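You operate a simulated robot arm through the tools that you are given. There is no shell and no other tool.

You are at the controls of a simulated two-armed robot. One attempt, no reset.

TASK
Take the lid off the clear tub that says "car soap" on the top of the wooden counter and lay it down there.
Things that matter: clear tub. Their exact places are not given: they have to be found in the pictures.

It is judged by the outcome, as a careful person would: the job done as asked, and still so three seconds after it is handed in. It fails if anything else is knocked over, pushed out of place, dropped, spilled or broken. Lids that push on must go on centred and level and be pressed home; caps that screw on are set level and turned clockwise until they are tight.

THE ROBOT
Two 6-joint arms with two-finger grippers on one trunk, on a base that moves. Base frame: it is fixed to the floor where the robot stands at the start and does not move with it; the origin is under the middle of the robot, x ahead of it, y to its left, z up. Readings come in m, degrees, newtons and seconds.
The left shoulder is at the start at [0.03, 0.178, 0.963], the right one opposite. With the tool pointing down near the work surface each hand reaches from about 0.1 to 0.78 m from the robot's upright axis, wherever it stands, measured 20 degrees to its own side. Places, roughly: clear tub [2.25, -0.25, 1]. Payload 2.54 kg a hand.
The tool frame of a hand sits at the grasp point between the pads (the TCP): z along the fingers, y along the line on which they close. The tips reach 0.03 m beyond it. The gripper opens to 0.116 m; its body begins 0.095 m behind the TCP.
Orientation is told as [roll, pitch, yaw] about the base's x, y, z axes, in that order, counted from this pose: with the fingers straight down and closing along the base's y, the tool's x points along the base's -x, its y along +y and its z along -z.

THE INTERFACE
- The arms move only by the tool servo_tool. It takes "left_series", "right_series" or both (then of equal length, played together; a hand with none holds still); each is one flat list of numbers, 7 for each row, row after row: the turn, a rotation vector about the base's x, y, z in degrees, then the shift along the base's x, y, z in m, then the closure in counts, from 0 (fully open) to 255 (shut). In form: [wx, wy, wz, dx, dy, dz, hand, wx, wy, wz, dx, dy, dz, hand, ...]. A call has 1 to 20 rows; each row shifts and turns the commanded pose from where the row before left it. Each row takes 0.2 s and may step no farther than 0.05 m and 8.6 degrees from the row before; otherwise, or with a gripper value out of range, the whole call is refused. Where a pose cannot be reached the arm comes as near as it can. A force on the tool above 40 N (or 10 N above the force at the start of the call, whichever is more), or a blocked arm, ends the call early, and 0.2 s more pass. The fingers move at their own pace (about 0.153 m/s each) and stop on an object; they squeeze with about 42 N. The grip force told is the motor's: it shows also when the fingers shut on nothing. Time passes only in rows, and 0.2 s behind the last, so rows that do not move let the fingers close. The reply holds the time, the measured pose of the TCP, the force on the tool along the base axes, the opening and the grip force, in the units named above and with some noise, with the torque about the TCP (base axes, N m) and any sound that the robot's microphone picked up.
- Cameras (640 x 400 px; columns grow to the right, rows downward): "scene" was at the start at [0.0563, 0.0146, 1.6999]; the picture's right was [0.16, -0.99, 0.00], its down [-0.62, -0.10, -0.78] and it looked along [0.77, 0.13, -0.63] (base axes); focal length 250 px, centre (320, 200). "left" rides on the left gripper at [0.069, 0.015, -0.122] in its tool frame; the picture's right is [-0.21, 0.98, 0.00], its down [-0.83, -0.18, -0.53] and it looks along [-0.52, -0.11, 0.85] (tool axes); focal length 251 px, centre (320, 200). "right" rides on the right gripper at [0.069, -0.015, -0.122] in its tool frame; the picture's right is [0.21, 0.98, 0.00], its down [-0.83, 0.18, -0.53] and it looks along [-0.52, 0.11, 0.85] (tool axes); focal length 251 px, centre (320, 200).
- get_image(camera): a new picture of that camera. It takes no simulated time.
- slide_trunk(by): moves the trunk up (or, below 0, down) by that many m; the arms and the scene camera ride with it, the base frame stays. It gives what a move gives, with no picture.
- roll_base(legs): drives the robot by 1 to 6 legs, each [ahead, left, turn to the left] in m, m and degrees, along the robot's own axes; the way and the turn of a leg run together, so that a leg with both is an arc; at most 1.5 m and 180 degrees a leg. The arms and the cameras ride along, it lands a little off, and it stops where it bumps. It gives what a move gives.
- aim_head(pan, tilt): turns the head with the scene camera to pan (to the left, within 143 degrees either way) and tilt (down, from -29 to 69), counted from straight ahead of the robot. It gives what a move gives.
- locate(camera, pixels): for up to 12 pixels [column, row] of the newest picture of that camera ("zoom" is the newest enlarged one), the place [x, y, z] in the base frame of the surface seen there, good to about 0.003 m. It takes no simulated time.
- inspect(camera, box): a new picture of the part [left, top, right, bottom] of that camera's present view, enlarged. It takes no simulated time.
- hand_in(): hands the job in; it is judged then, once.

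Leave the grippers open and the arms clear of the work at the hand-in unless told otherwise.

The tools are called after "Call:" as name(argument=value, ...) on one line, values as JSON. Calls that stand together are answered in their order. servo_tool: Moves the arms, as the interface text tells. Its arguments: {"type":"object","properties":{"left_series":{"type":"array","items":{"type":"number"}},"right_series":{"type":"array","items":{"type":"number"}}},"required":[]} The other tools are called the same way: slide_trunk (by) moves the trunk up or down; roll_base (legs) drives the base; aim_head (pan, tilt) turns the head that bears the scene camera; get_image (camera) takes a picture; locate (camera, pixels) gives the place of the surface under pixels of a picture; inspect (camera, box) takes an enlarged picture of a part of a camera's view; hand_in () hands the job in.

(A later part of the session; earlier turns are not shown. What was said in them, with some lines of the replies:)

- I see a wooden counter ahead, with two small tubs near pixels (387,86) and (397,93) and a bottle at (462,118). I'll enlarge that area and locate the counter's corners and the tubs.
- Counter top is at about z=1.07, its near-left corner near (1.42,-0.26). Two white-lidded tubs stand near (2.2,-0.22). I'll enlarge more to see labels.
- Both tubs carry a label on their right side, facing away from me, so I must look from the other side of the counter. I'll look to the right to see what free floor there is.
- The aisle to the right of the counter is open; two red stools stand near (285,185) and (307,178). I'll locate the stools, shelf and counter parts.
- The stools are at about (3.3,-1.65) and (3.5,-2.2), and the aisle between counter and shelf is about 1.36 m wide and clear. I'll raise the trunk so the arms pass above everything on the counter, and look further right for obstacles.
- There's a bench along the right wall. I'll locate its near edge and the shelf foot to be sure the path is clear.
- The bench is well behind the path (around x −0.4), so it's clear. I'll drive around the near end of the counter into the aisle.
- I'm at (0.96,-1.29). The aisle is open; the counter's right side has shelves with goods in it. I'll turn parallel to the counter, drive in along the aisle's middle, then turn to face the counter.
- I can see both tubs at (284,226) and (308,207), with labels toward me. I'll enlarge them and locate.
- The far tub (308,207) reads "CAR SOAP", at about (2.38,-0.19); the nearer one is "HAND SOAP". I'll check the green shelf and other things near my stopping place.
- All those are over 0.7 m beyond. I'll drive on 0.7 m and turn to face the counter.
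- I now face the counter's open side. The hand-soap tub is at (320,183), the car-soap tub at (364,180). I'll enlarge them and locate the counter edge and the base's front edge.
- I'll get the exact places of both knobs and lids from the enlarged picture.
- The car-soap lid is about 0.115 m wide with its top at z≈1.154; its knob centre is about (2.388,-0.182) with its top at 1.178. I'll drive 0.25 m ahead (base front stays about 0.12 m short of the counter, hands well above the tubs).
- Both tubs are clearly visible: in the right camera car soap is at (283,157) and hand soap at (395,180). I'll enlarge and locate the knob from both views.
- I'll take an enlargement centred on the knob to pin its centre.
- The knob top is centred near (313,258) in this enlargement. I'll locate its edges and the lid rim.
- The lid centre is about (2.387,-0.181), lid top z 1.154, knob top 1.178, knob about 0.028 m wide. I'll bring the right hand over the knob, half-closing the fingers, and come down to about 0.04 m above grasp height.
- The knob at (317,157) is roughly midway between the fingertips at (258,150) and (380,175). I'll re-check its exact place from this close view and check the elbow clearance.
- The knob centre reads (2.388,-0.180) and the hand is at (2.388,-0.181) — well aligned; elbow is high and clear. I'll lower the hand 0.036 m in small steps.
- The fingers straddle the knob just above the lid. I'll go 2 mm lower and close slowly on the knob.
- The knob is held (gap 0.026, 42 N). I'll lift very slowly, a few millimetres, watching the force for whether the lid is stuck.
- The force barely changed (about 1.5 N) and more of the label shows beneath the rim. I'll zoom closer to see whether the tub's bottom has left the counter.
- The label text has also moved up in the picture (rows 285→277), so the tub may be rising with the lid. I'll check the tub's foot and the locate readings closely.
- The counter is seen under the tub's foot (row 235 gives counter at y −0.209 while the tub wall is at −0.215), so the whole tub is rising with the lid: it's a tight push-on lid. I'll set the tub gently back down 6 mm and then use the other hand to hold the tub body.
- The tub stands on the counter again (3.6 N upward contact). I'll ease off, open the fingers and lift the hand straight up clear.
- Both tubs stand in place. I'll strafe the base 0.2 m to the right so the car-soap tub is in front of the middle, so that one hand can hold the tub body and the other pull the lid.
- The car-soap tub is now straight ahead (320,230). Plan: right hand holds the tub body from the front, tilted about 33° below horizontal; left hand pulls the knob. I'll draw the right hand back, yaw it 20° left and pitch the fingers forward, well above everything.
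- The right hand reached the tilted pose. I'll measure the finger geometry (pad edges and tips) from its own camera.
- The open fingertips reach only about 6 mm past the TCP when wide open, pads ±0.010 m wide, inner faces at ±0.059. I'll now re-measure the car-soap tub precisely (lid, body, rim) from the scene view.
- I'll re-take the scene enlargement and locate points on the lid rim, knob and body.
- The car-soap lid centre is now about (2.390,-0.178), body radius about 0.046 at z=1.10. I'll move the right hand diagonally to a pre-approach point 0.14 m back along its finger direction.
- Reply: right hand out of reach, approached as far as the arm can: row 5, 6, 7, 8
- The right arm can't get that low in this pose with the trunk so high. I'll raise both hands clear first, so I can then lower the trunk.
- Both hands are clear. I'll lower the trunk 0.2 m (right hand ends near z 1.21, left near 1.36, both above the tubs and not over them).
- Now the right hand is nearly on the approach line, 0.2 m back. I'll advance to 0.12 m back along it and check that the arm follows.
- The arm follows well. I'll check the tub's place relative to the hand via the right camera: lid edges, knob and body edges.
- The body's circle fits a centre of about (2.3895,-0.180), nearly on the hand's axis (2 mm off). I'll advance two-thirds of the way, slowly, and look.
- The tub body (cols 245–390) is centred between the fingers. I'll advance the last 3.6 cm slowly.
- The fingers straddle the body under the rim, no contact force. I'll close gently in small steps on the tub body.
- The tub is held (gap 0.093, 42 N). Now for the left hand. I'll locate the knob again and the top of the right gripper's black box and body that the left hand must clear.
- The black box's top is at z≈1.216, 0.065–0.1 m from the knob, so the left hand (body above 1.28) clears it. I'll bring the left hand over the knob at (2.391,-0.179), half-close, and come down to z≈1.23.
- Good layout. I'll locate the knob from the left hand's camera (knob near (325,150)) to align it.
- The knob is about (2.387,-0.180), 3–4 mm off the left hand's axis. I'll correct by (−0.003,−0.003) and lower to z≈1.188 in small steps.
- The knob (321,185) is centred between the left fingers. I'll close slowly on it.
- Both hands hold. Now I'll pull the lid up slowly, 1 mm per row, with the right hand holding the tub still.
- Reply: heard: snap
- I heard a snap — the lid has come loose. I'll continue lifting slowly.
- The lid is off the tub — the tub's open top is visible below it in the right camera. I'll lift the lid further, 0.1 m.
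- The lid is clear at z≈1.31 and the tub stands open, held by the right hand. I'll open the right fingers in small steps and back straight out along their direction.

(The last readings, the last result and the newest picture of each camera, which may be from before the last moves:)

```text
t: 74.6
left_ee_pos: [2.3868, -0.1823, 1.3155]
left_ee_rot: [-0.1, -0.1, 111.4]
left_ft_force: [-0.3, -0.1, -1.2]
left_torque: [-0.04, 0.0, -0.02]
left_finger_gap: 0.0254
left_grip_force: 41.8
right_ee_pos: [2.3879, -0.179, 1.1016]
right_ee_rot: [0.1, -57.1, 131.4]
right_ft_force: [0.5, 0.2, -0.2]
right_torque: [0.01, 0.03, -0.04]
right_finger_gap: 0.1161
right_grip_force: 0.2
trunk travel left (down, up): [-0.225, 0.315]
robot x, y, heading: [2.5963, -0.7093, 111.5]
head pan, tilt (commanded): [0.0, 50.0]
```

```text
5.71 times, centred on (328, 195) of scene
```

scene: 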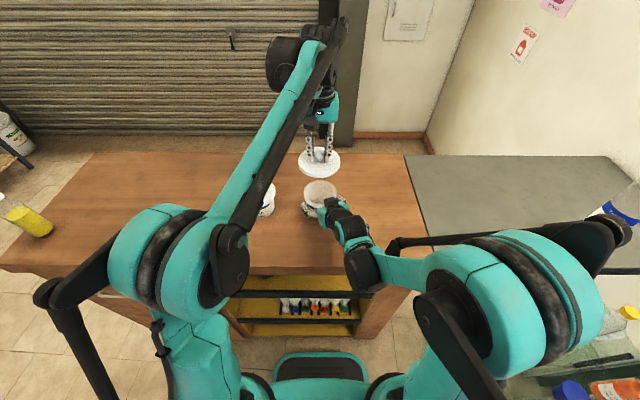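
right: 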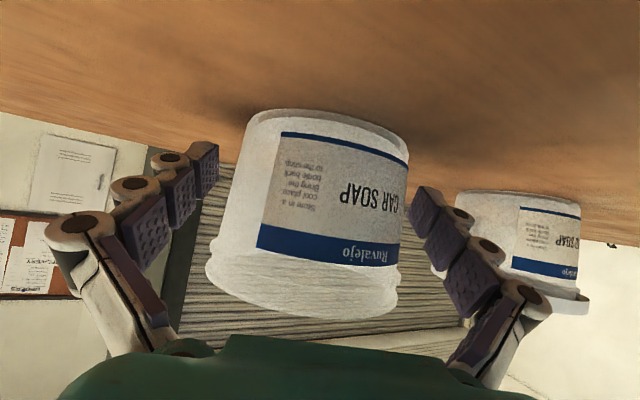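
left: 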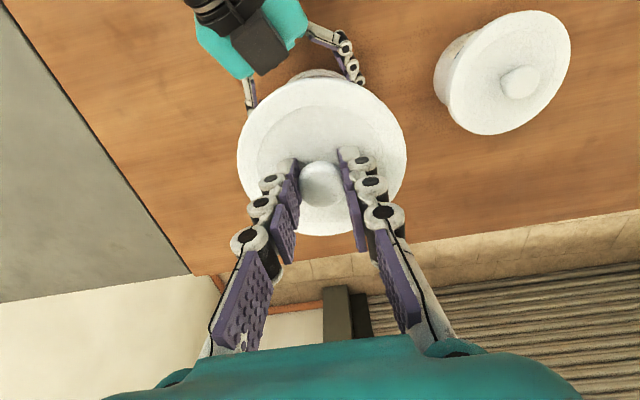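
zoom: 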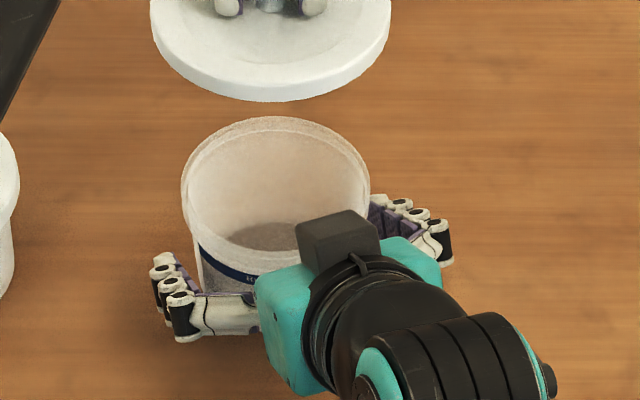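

The tub stands free and upright, fingers fully open. I'll back the right hand out along its finger direction.

Call:
servo_tool(right_series=[0, 0, 0, 0.0083, -0.0094, 0.0082, 0, 0, 0, 0, 0.0083, -0.0094, 0.0082, 0, 0, 0, 0, 0.0111, -0.0126, 0.0109, 0, 0, 0, 0, 0.0111, -0.0126, 0.0109, 0, 0, 0, 0, 0.0139, -0.0157, 0.0136, 0, 0, 0, 0, 0.0167, -0.0188, 0.0163, 0, 0, 0, 0, 0.0167, -0.0188, 0.0163, 0, 0, 0, 0, 0.0167, -0.0188, 0.0163, 0, 0, 0, 0, 0, 0, 0, 0])

Call:
get_image(camera="scene")

Call:
get_image(camera="right")

```text
t: 76.6
left_ee_pos: [2.3855, -0.1813, 1.3158]
left_ee_rot: [0.0, -0.1, 111.5]
left_ft_force: [-0.1, 0.1, 0.6]
left_torque: [-0.06, -0.01, -0.01]
left_finger_gap: 0.0252
left_grip_force: 41.8
right_ee_pos: [2.4904, -0.2988, 1.2042]
right_ee_rot: [0.1, -57.0, 131.4]
right_ft_force: [-1.0, 0.0, -0.5]
right_torque: [0.01, -0.02, 0.01]
right_finger_gap: 0.1158
right_grip_force: 0.0
trunk travel left (down, up): [-0.225, 0.315]
robot x, y, heading: [2.5923, -0.7074, 111.5]
head pan, tilt (commanded): [0.0, 50.0]
```

```text
taken
```

scene: 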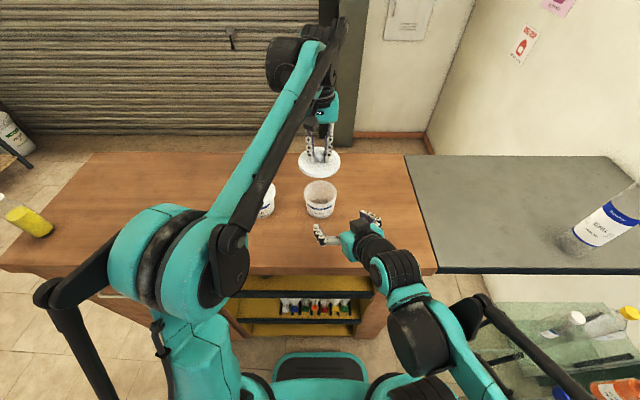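

```text
taken
```

right: 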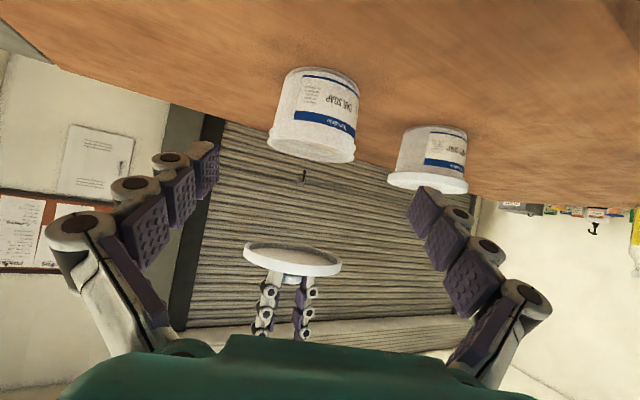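

The right hand is clear of the open tub. The open counter left of the hand-soap tub is roomy, so I'll carry the lid there at height (lid bottom ≈1.27, well above the hand-soap knob at 1.178), to about (2.027,-0.329).

Call:
servo_tool(left_series=[0, 0, 0, -0.014, -0.0058, 0, 255, 0, 0, 0, -0.0276, -0.01135, 0, 255, 0, 0, 0, -0.0276, -0.01135, 0, 255, 0, 0, 0, -0.0276, -0.01135, 0, 255, 0, 0, 0, -0.0276, -0.01135, 0, 255, 0, 0, 0, -0.0276, -0.01135, 0, 255, 0, 0, 0, -0.0276, -0.01135, 0, 255, 0, 0, 0, -0.0276, -0.01135, 0, 255, 0, 0, 0, -0.0276, -0.01135, 0, 255, 0, 0, 0, -0.0276, -0.01135, 0, 255, 0, 0, 0, -0.0276, -0.01135, 0, 255, 0, 0, 0, -0.0276, -0.01135, 0, 255, 0, 0, 0, -0.0276, -0.01135, 0, 255, 0, 0, 0, -0.0138, -0.0057, 0, 255, 0, 0, 0, 0, 0, 0, 255])

Call:
get_image(camera="scene")

Call:
get_image(camera="left")

```text
t: 79.8
left_ee_pos: [2.027, -0.3294, 1.3164]
left_ee_rot: [-0.1, 0.0, 111.4]
left_ft_force: [0.1, -0.2, -0.2]
left_torque: [0.0, 0.01, 0.0]
left_finger_gap: 0.0252
left_grip_force: 41.5
right_ee_pos: [2.4913, -0.2986, 1.2039]
right_ee_rot: [0.1, -57.0, 131.5]
right_ft_force: [0.6, 0.1, 0.7]
right_torque: [0.03, -0.01, 0.01]
right_finger_gap: 0.1164
right_grip_force: 0.1
trunk travel left (down, up): [-0.225, 0.315]
robot x, y, heading: [2.5923, -0.7048, 111.7]
head pan, tilt (commanded): [0.0, 50.0]
```

```text
taken
```

scene: 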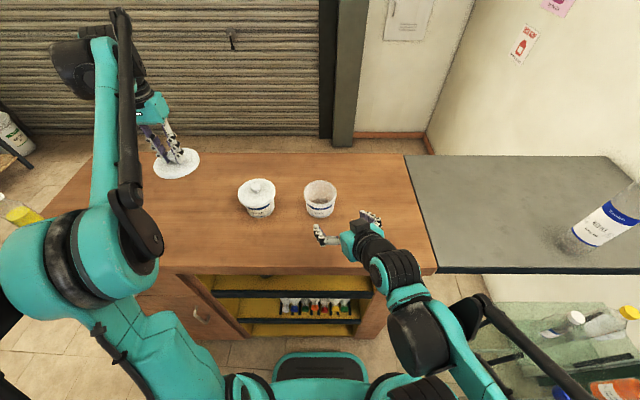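

```text
taken
```

left: 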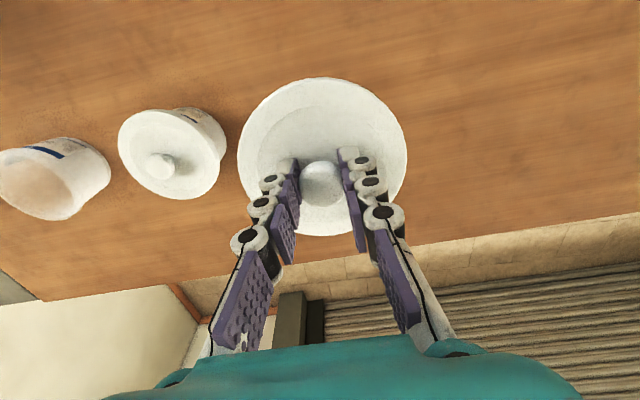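

The lid is over clear counter. I'll lower it 0.18 m to about 1.5–2 cm above the surface and look.

Call:
servo_tool(left_series=[0, 0, 0, 0, 0, -0.02, 255, 0, 0, 0, 0, 0, -0.03, 255, 0, 0, 0, 0, 0, -0.03, 255, 0, 0, 0, 0, 0, -0.03, 255, 0, 0, 0, 0, 0, -0.03, 255, 0, 0, 0, 0, 0, -0.02, 255, 0, 0, 0, 0, 0, -0.015, 255, 0, 0, 0, 0, 0, -0.005, 255, 0, 0, 0, 0, 0, 0, 255])

Call:
get_image(camera="left")

Call:
inspect(camera="scene", box=[130, 130, 290, 230])

```text
t: 81.8
left_ee_pos: [2.0265, -0.3283, 1.1344]
left_ee_rot: [0.0, 0.0, 111.4]
left_ft_force: [0.4, 0.1, -0.2]
left_torque: [0.02, 0.0, -0.01]
left_finger_gap: 0.0253
left_grip_force: 42.4
right_ee_pos: [2.4908, -0.2983, 1.2029]
right_ee_rot: [0.1, -57.0, 131.3]
right_ft_force: [-0.4, -0.7, -0.1]
right_torque: [0.01, 0.0, 0.03]
right_finger_gap: 0.116
right_grip_force: 0.0
trunk travel left (down, up): [-0.225, 0.315]
robot x, y, heading: [2.5943, -0.7094, 111.3]
head pan, tilt (commanded): [0.0, 50.0]
```

```text
taken
```

left: 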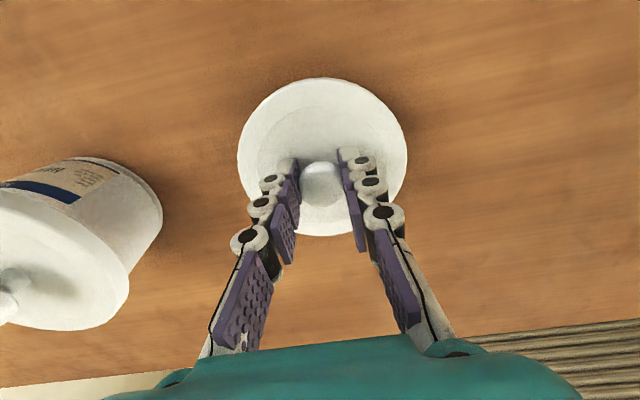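

```text
4.00 times, centred on (210, 180) of scene
```

zoom: 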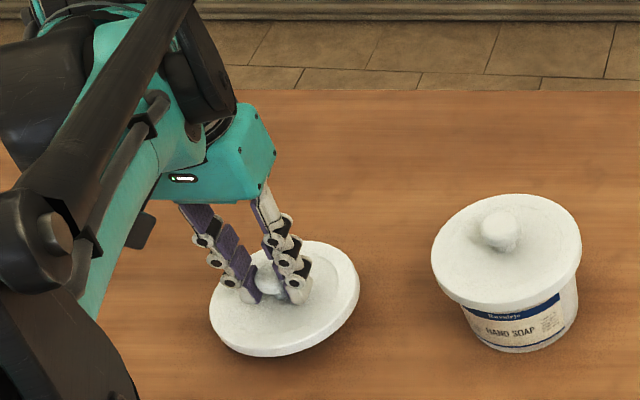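

The lid is close to the surface with a shadow just beneath it. I'll lower in 2 mm steps and watch the vertical force.

Call:
servo_tool(left_series=[0, 0, 0, 0, 0, -0.002, 255, 0, 0, 0, 0, 0, -0.002, 255, 0, 0, 0, 0, 0, -0.002, 255, 0, 0, 0, 0, 0, -0.002, 255, 0, 0, 0, 0, 0, -0.002, 255, 0, 0, 0, 0, 0, -0.001, 255, 0, 0, 0, 0, 0, 0, 255])

Call:
inspect(camera="scene", box=[170, 180, 234, 225])

Call:
locate(camera="zoom", pixels=[[200, 150], [320, 150], [440, 150], [320, 200], [320, 230], [320, 260], [320, 290], [320, 320], [250, 250], [400, 220]])

```text
t: 83.4
left_ee_pos: [2.0292, -0.3294, 1.1235]
left_ee_rot: [0.0, 0.0, 111.4]
left_ft_force: [-0.9, -0.5, -0.5]
left_torque: [0.01, -0.03, 0.01]
left_finger_gap: 0.0251
left_grip_force: 41.7
right_ee_pos: [2.4912, -0.2984, 1.2032]
right_ee_rot: [0.1, -56.9, 131.4]
right_ft_force: [-0.1, -0.7, -0.1]
right_torque: [0.01, 0.0, -0.01]
right_finger_gap: 0.1159
right_grip_force: 0.1
trunk travel left (down, up): [-0.225, 0.315]
robot x, y, heading: [2.5941, -0.7081, 111.5]
head pan, tilt (commanded): [0.0, 50.0]
```

```text
8.89 times, centred on (202, 202) of scene
```

zoom: 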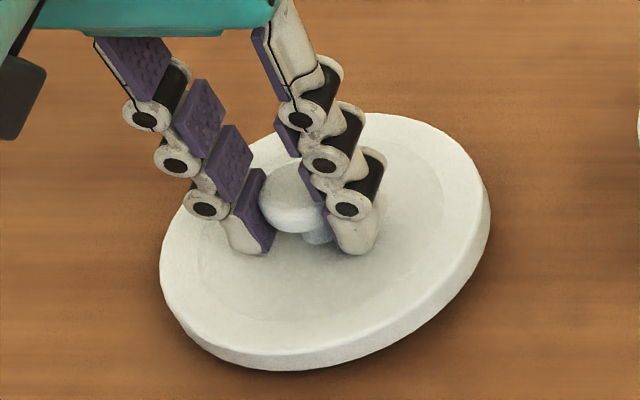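

```text
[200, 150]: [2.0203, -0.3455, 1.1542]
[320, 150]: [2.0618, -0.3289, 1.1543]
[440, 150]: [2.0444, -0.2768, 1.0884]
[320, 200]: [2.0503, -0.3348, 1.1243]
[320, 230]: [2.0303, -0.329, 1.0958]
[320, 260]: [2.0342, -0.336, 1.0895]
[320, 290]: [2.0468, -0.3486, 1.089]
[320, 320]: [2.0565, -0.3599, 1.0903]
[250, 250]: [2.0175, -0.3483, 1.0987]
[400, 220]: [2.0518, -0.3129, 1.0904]
```

The lid's top reads z≈1.090, so its rim is only a few mm above the counter (1.070). I'll lower 1 mm at a time.

Call:
servo_tool(left_series=[0, 0, 0, 0, 0, -0.001, 255, 0, 0, 0, 0, 0, -0.001, 255, 0, 0, 0, 0, 0, -0.001, 255, 0, 0, 0, 0, 0, -0.001, 255, 0, 0, 0, 0, 0, 0, 255])

```text
t: 84.6
left_ee_pos: [2.0271, -0.3301, 1.1207]
left_ee_rot: [0.0, 0.0, 111.5]
left_ft_force: [0.2, -0.4, -0.5]
left_torque: [0.0, 0.0, -0.01]
left_finger_gap: 0.0251
left_grip_force: 42.5
right_ee_pos: [2.4907, -0.2985, 1.203]
right_ee_rot: [0.2, -57.0, 131.4]
right_ft_force: [-0.4, 0.0, 0.1]
right_torque: [0.0, 0.01, -0.01]
right_finger_gap: 0.1156
right_grip_force: 0.1
trunk travel left (down, up): [-0.225, 0.315]
robot x, y, heading: [2.5945, -0.7084, 111.5]
head pan, tilt (commanded): [0.0, 50.0]
```

No contact yet. Continuing 3 mm more in 1 mm steps.

Call:
servo_tool(left_series=[0, 0, 0, 0, 0, -0.001, 255, 0, 0, 0, 0, 0, -0.001, 255, 0, 0, 0, 0, 0, -0.001, 255, 0, 0, 0, 0, 0, 0, 255])

Call:
inspect(camera="scene", box=[170, 180, 234, 225])

```text
t: 85.6
left_ee_pos: [2.029, -0.3305, 1.1172]
left_ee_rot: [0.0, -0.1, 111.5]
left_ft_force: [-0.1, -0.2, -0.7]
left_torque: [0.02, 0.01, -0.01]
left_finger_gap: 0.0252
left_grip_force: 42.1
right_ee_pos: [2.4899, -0.2983, 1.2036]
right_ee_rot: [0.1, -57.0, 131.3]
right_ft_force: [-0.4, -0.4, -0.4]
right_torque: [0.02, 0.03, 0.04]
right_finger_gap: 0.1163
right_grip_force: 0.0
trunk travel left (down, up): [-0.225, 0.315]
robot x, y, heading: [2.5943, -0.7076, 111.3]
head pan, tilt (commanded): [0.0, 50.0]
```

```text
8.89 times, centred on (202, 202) of scene
```

zoom: 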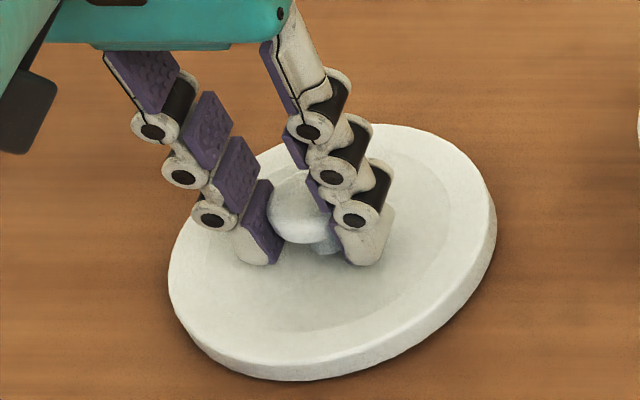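

Still no contact force. Two more 1 mm steps.

Call:
servo_tool(left_series=[0, 0, 0, 0, 0, -0.001, 255, 0, 0, 0, 0, 0, -0.001, 255, 0, 0, 0, 0, 0, 0, 255])

```text
t: 86.4
left_ee_pos: [2.0276, -0.3295, 1.1154]
left_ee_rot: [0.0, 0.1, 111.5]
left_ft_force: [0.2, 0.4, -0.3]
left_torque: [-0.01, -0.01, 0.03]
left_finger_gap: 0.0254
left_grip_force: 41.9
right_ee_pos: [2.4912, -0.2989, 1.203]
right_ee_rot: [0.1, -57.0, 131.5]
right_ft_force: [0.6, 0.2, -0.5]
right_torque: [-0.03, -0.03, -0.02]
right_finger_gap: 0.116
right_grip_force: 0.1
trunk travel left (down, up): [-0.225, 0.315]
robot x, y, heading: [2.5938, -0.7075, 111.3]
head pan, tilt (commanded): [0.0, 50.0]
```

Still nothing (−0.3 N). Two more 1 mm steps.

Call:
servo_tool(left_series=[0, 0, 0, 0, 0, -0.001, 255, 0, 0, 0, 0, 0, -0.001, 255, 0, 0, 0, 0, 0, 0, 255])

Call:
inspect(camera="scene", box=[170, 180, 234, 225])

Call:
locate(camera="zoom", pixels=[[300, 300], [250, 290], [430, 200], [300, 340], [290, 370], [290, 385], [290, 395], [480, 270], [505, 280]])

```text
t: 87.2
left_ee_pos: [2.0293, -0.3296, 1.1141]
left_ee_rot: [0.0, -0.1, 111.4]
left_ft_force: [-7.6, 8.0, 25.0]
left_torque: [0.34, 0.09, 0.04]
left_finger_gap: 0.0251
left_grip_force: 41.9
right_ee_pos: [2.4914, -0.2982, 1.2034]
right_ee_rot: [0.1, -57.2, 131.4]
right_ft_force: [0.0, -0.3, 0.3]
right_torque: [0.01, -0.02, 0.02]
right_finger_gap: 0.1157
right_grip_force: 0.0
trunk travel left (down, up): [-0.225, 0.315]
robot x, y, heading: [2.5931, -0.7067, 111.2]
head pan, tilt (commanded): [0.0, 50.0]
```

```text
8.89 times, centred on (202, 202) of scene
```

zoom: 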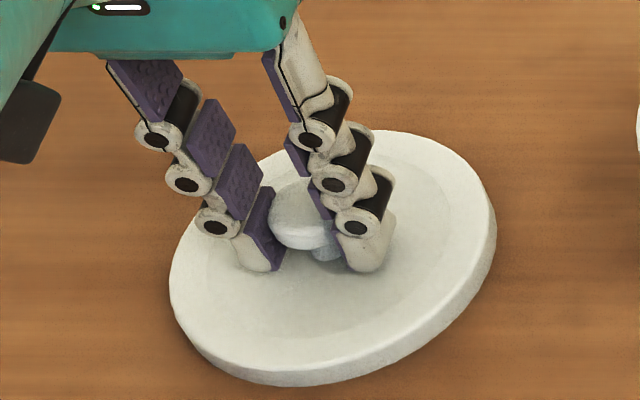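

```text
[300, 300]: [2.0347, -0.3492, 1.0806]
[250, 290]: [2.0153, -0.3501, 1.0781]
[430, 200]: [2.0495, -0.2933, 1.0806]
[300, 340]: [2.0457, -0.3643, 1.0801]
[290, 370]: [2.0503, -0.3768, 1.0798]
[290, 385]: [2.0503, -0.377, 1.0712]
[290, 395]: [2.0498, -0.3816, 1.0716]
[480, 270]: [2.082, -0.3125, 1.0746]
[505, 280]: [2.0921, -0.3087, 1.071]
```

Contact: the lid is down on the counter (25 N). I'll ease up just under 1 mm, then check.

Call:
servo_tool(left_series=[0, 0, 0, 0, 0, 0.0008, 255, 0, 0, 0, 0, 0, 0, 255])

```text
t: 87.8
left_ee_pos: [2.0279, -0.3298, 1.1142]
left_ee_rot: [0.0, 0.0, 111.5]
left_ft_force: [-1.2, -0.4, 6.0]
left_torque: [0.07, -0.01, -0.09]
left_finger_gap: 0.0258
left_grip_force: 41.6
right_ee_pos: [2.4923, -0.2995, 1.2025]
right_ee_rot: [0.1, -57.0, 131.4]
right_ft_force: [-0.6, 0.1, -0.4]
right_torque: [0.03, -0.04, 0.01]
right_finger_gap: 0.1159
right_grip_force: 0.1
trunk travel left (down, up): [-0.225, 0.315]
robot x, y, heading: [2.5935, -0.7085, 111.4]
head pan, tilt (commanded): [0.0, 50.0]
```

Only 6 N now, lid resting on the counter. I'll open the left fingers in steps and then rise straight up.

Call:
servo_tool(left_series=[0, 0, 0, 0, 0, 0, 195, 0, 0, 0, 0, 0, 0, 180, 0, 0, 0, 0, 0, 0, 150, 0, 0, 0, 0, 0, 0, 110, 0, 0, 0, 0, 0, 0, 110, 0, 0, 0, 0, 0, 0.005, 110, 0, 0, 0, 0, 0, 0.01, 110, 0, 0, 0, 0, 0, 0.02, 110, 0, 0, 0, 0, 0, 0.03, 110, 0, 0, 0, 0, 0, 0.04, 110, 0, 0, 0, 0, 0, 0.05, 60, 0, 0, 0, 0, 0, 0.05, 0, 0, 0, 0, 0, 0, 0.05, 0, 0, 0, 0, 0, 0, 0, 0])

Call:
get_image(camera="left")

Call:
get_image(camera="scene")

```text
t: 90.8
left_ee_pos: [2.0264, -0.329, 1.3664]
left_ee_rot: [0.0, -0.1, 111.6]
left_ft_force: [0.4, -0.4, -1.1]
left_torque: [0.01, 0.0, -0.05]
left_finger_gap: 0.1159
left_grip_force: 0.0
right_ee_pos: [2.4917, -0.2991, 1.2034]
right_ee_rot: [0.1, -57.0, 131.3]
right_ft_force: [-0.3, 0.4, 0.3]
right_torque: [0.02, 0.04, 0.01]
right_finger_gap: 0.1158
right_grip_force: 0.1
trunk travel left (down, up): [-0.225, 0.315]
robot x, y, heading: [2.5912, -0.7067, 111.4]
head pan, tilt (commanded): [0.0, 50.0]
```

```text
taken
```

left: 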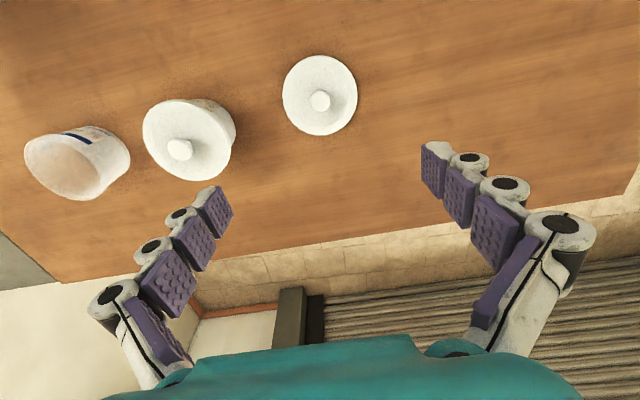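

```text
taken
```

scene: 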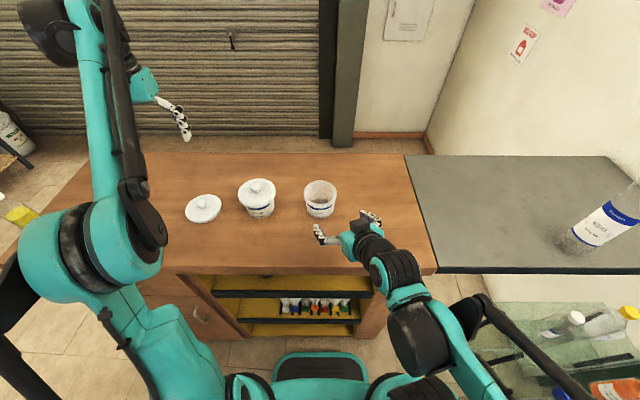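

The lid lies flat on the counter at (203,208) in the scene, the tub stands open at (320,197), hand-soap untouched. I'll raise the trunk a little and back the robot off so both arms are clear.

Call:
slide_trunk(by=0.12)

Call:
roll_base(legs=[[-0.25, 0, 0]])

Call:
get_image(camera="scene")

Call:
inspect(camera="scene", box=[190, 120, 390, 240])

```text
t: 92.3
left_ee_pos: [2.0264, -0.3301, 1.4859]
left_ee_rot: [-0.1, 0.0, 111.5]
left_ft_force: [-0.1, 0.0, 0.0]
left_torque: [0.0, -0.04, -0.02]
left_finger_gap: 0.1164
left_grip_force: 0.0
right_ee_pos: [2.4906, -0.2987, 1.3221]
right_ee_rot: [0.0, -57.0, 131.4]
right_ft_force: [0.4, -0.4, -0.3]
right_torque: [-0.02, -0.01, 0.04]
right_finger_gap: 0.1161
right_grip_force: 0.1
trunk travel left (down, up): [-0.345, 0.195]
robot x, y, heading: [2.5933, -0.7089, 111.5]
head pan, tilt (commanded): [0.0, 50.0]
```

```text
t: 94.1
left_ee_pos: [2.1171, -0.5618, 1.4866]
left_ee_rot: [0.0, 0.1, 111.5]
left_ft_force: [-0.1, 0.2, 0.4]
left_torque: [0.01, 0.01, 0.0]
left_finger_gap: 0.1157
left_grip_force: 0.1
right_ee_pos: [2.5819, -0.5324, 1.3228]
right_ee_rot: [0.1, -56.9, 131.5]
right_ft_force: [-0.4, -0.1, 0.0]
right_torque: [0.01, 0.02, 0.04]
right_finger_gap: 0.1159
right_grip_force: 0.1
trunk travel left (down, up): [-0.345, 0.195]
robot x, y, heading: [2.6869, -0.9421, 111.6]
head pan, tilt (commanded): [0.0, 50.0]
```

```text
taken
```

scene: 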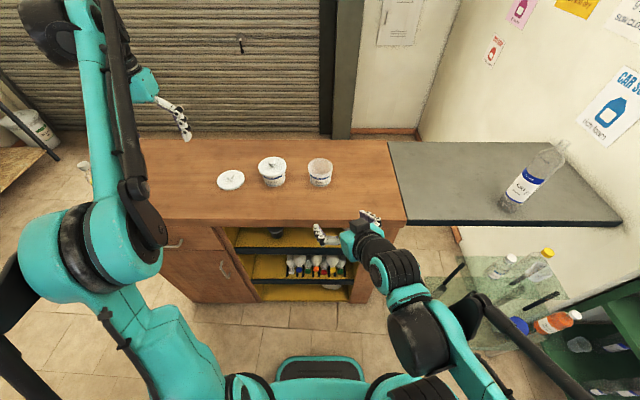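

```text
3.20 times, centred on (290, 180) of scene
```

zoom: 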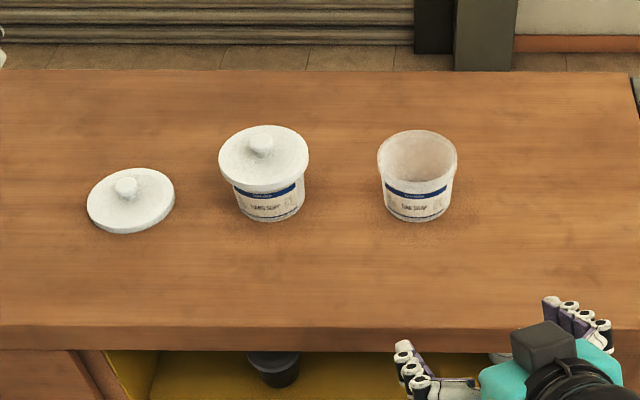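

The lid is lying flat on the counter, and the car-soap tub is open and upright. The hand-soap tub and the other items haven't moved, both grippers are open, and the arms are clear. I'm handing in.

Call:
hand_in()

```text
The job is handed in.
```

The lid is off the clear "car soap" tub and lies flat, knob up, on the wooden counter. It's just past the "hand soap" tub. The car-soap tub is open and upright in its original spot.

The lid was a tight push-on fit, so on my first try the whole tub rose about 6 mm with it. I set it back down, held the tub body with the right hand and pulled the lid off by its knob with the left; it came loose with a snap.

In the last pictures nothing else had been knocked over or moved. Both grippers were open and the robot had backed away from the counter before I handed in.
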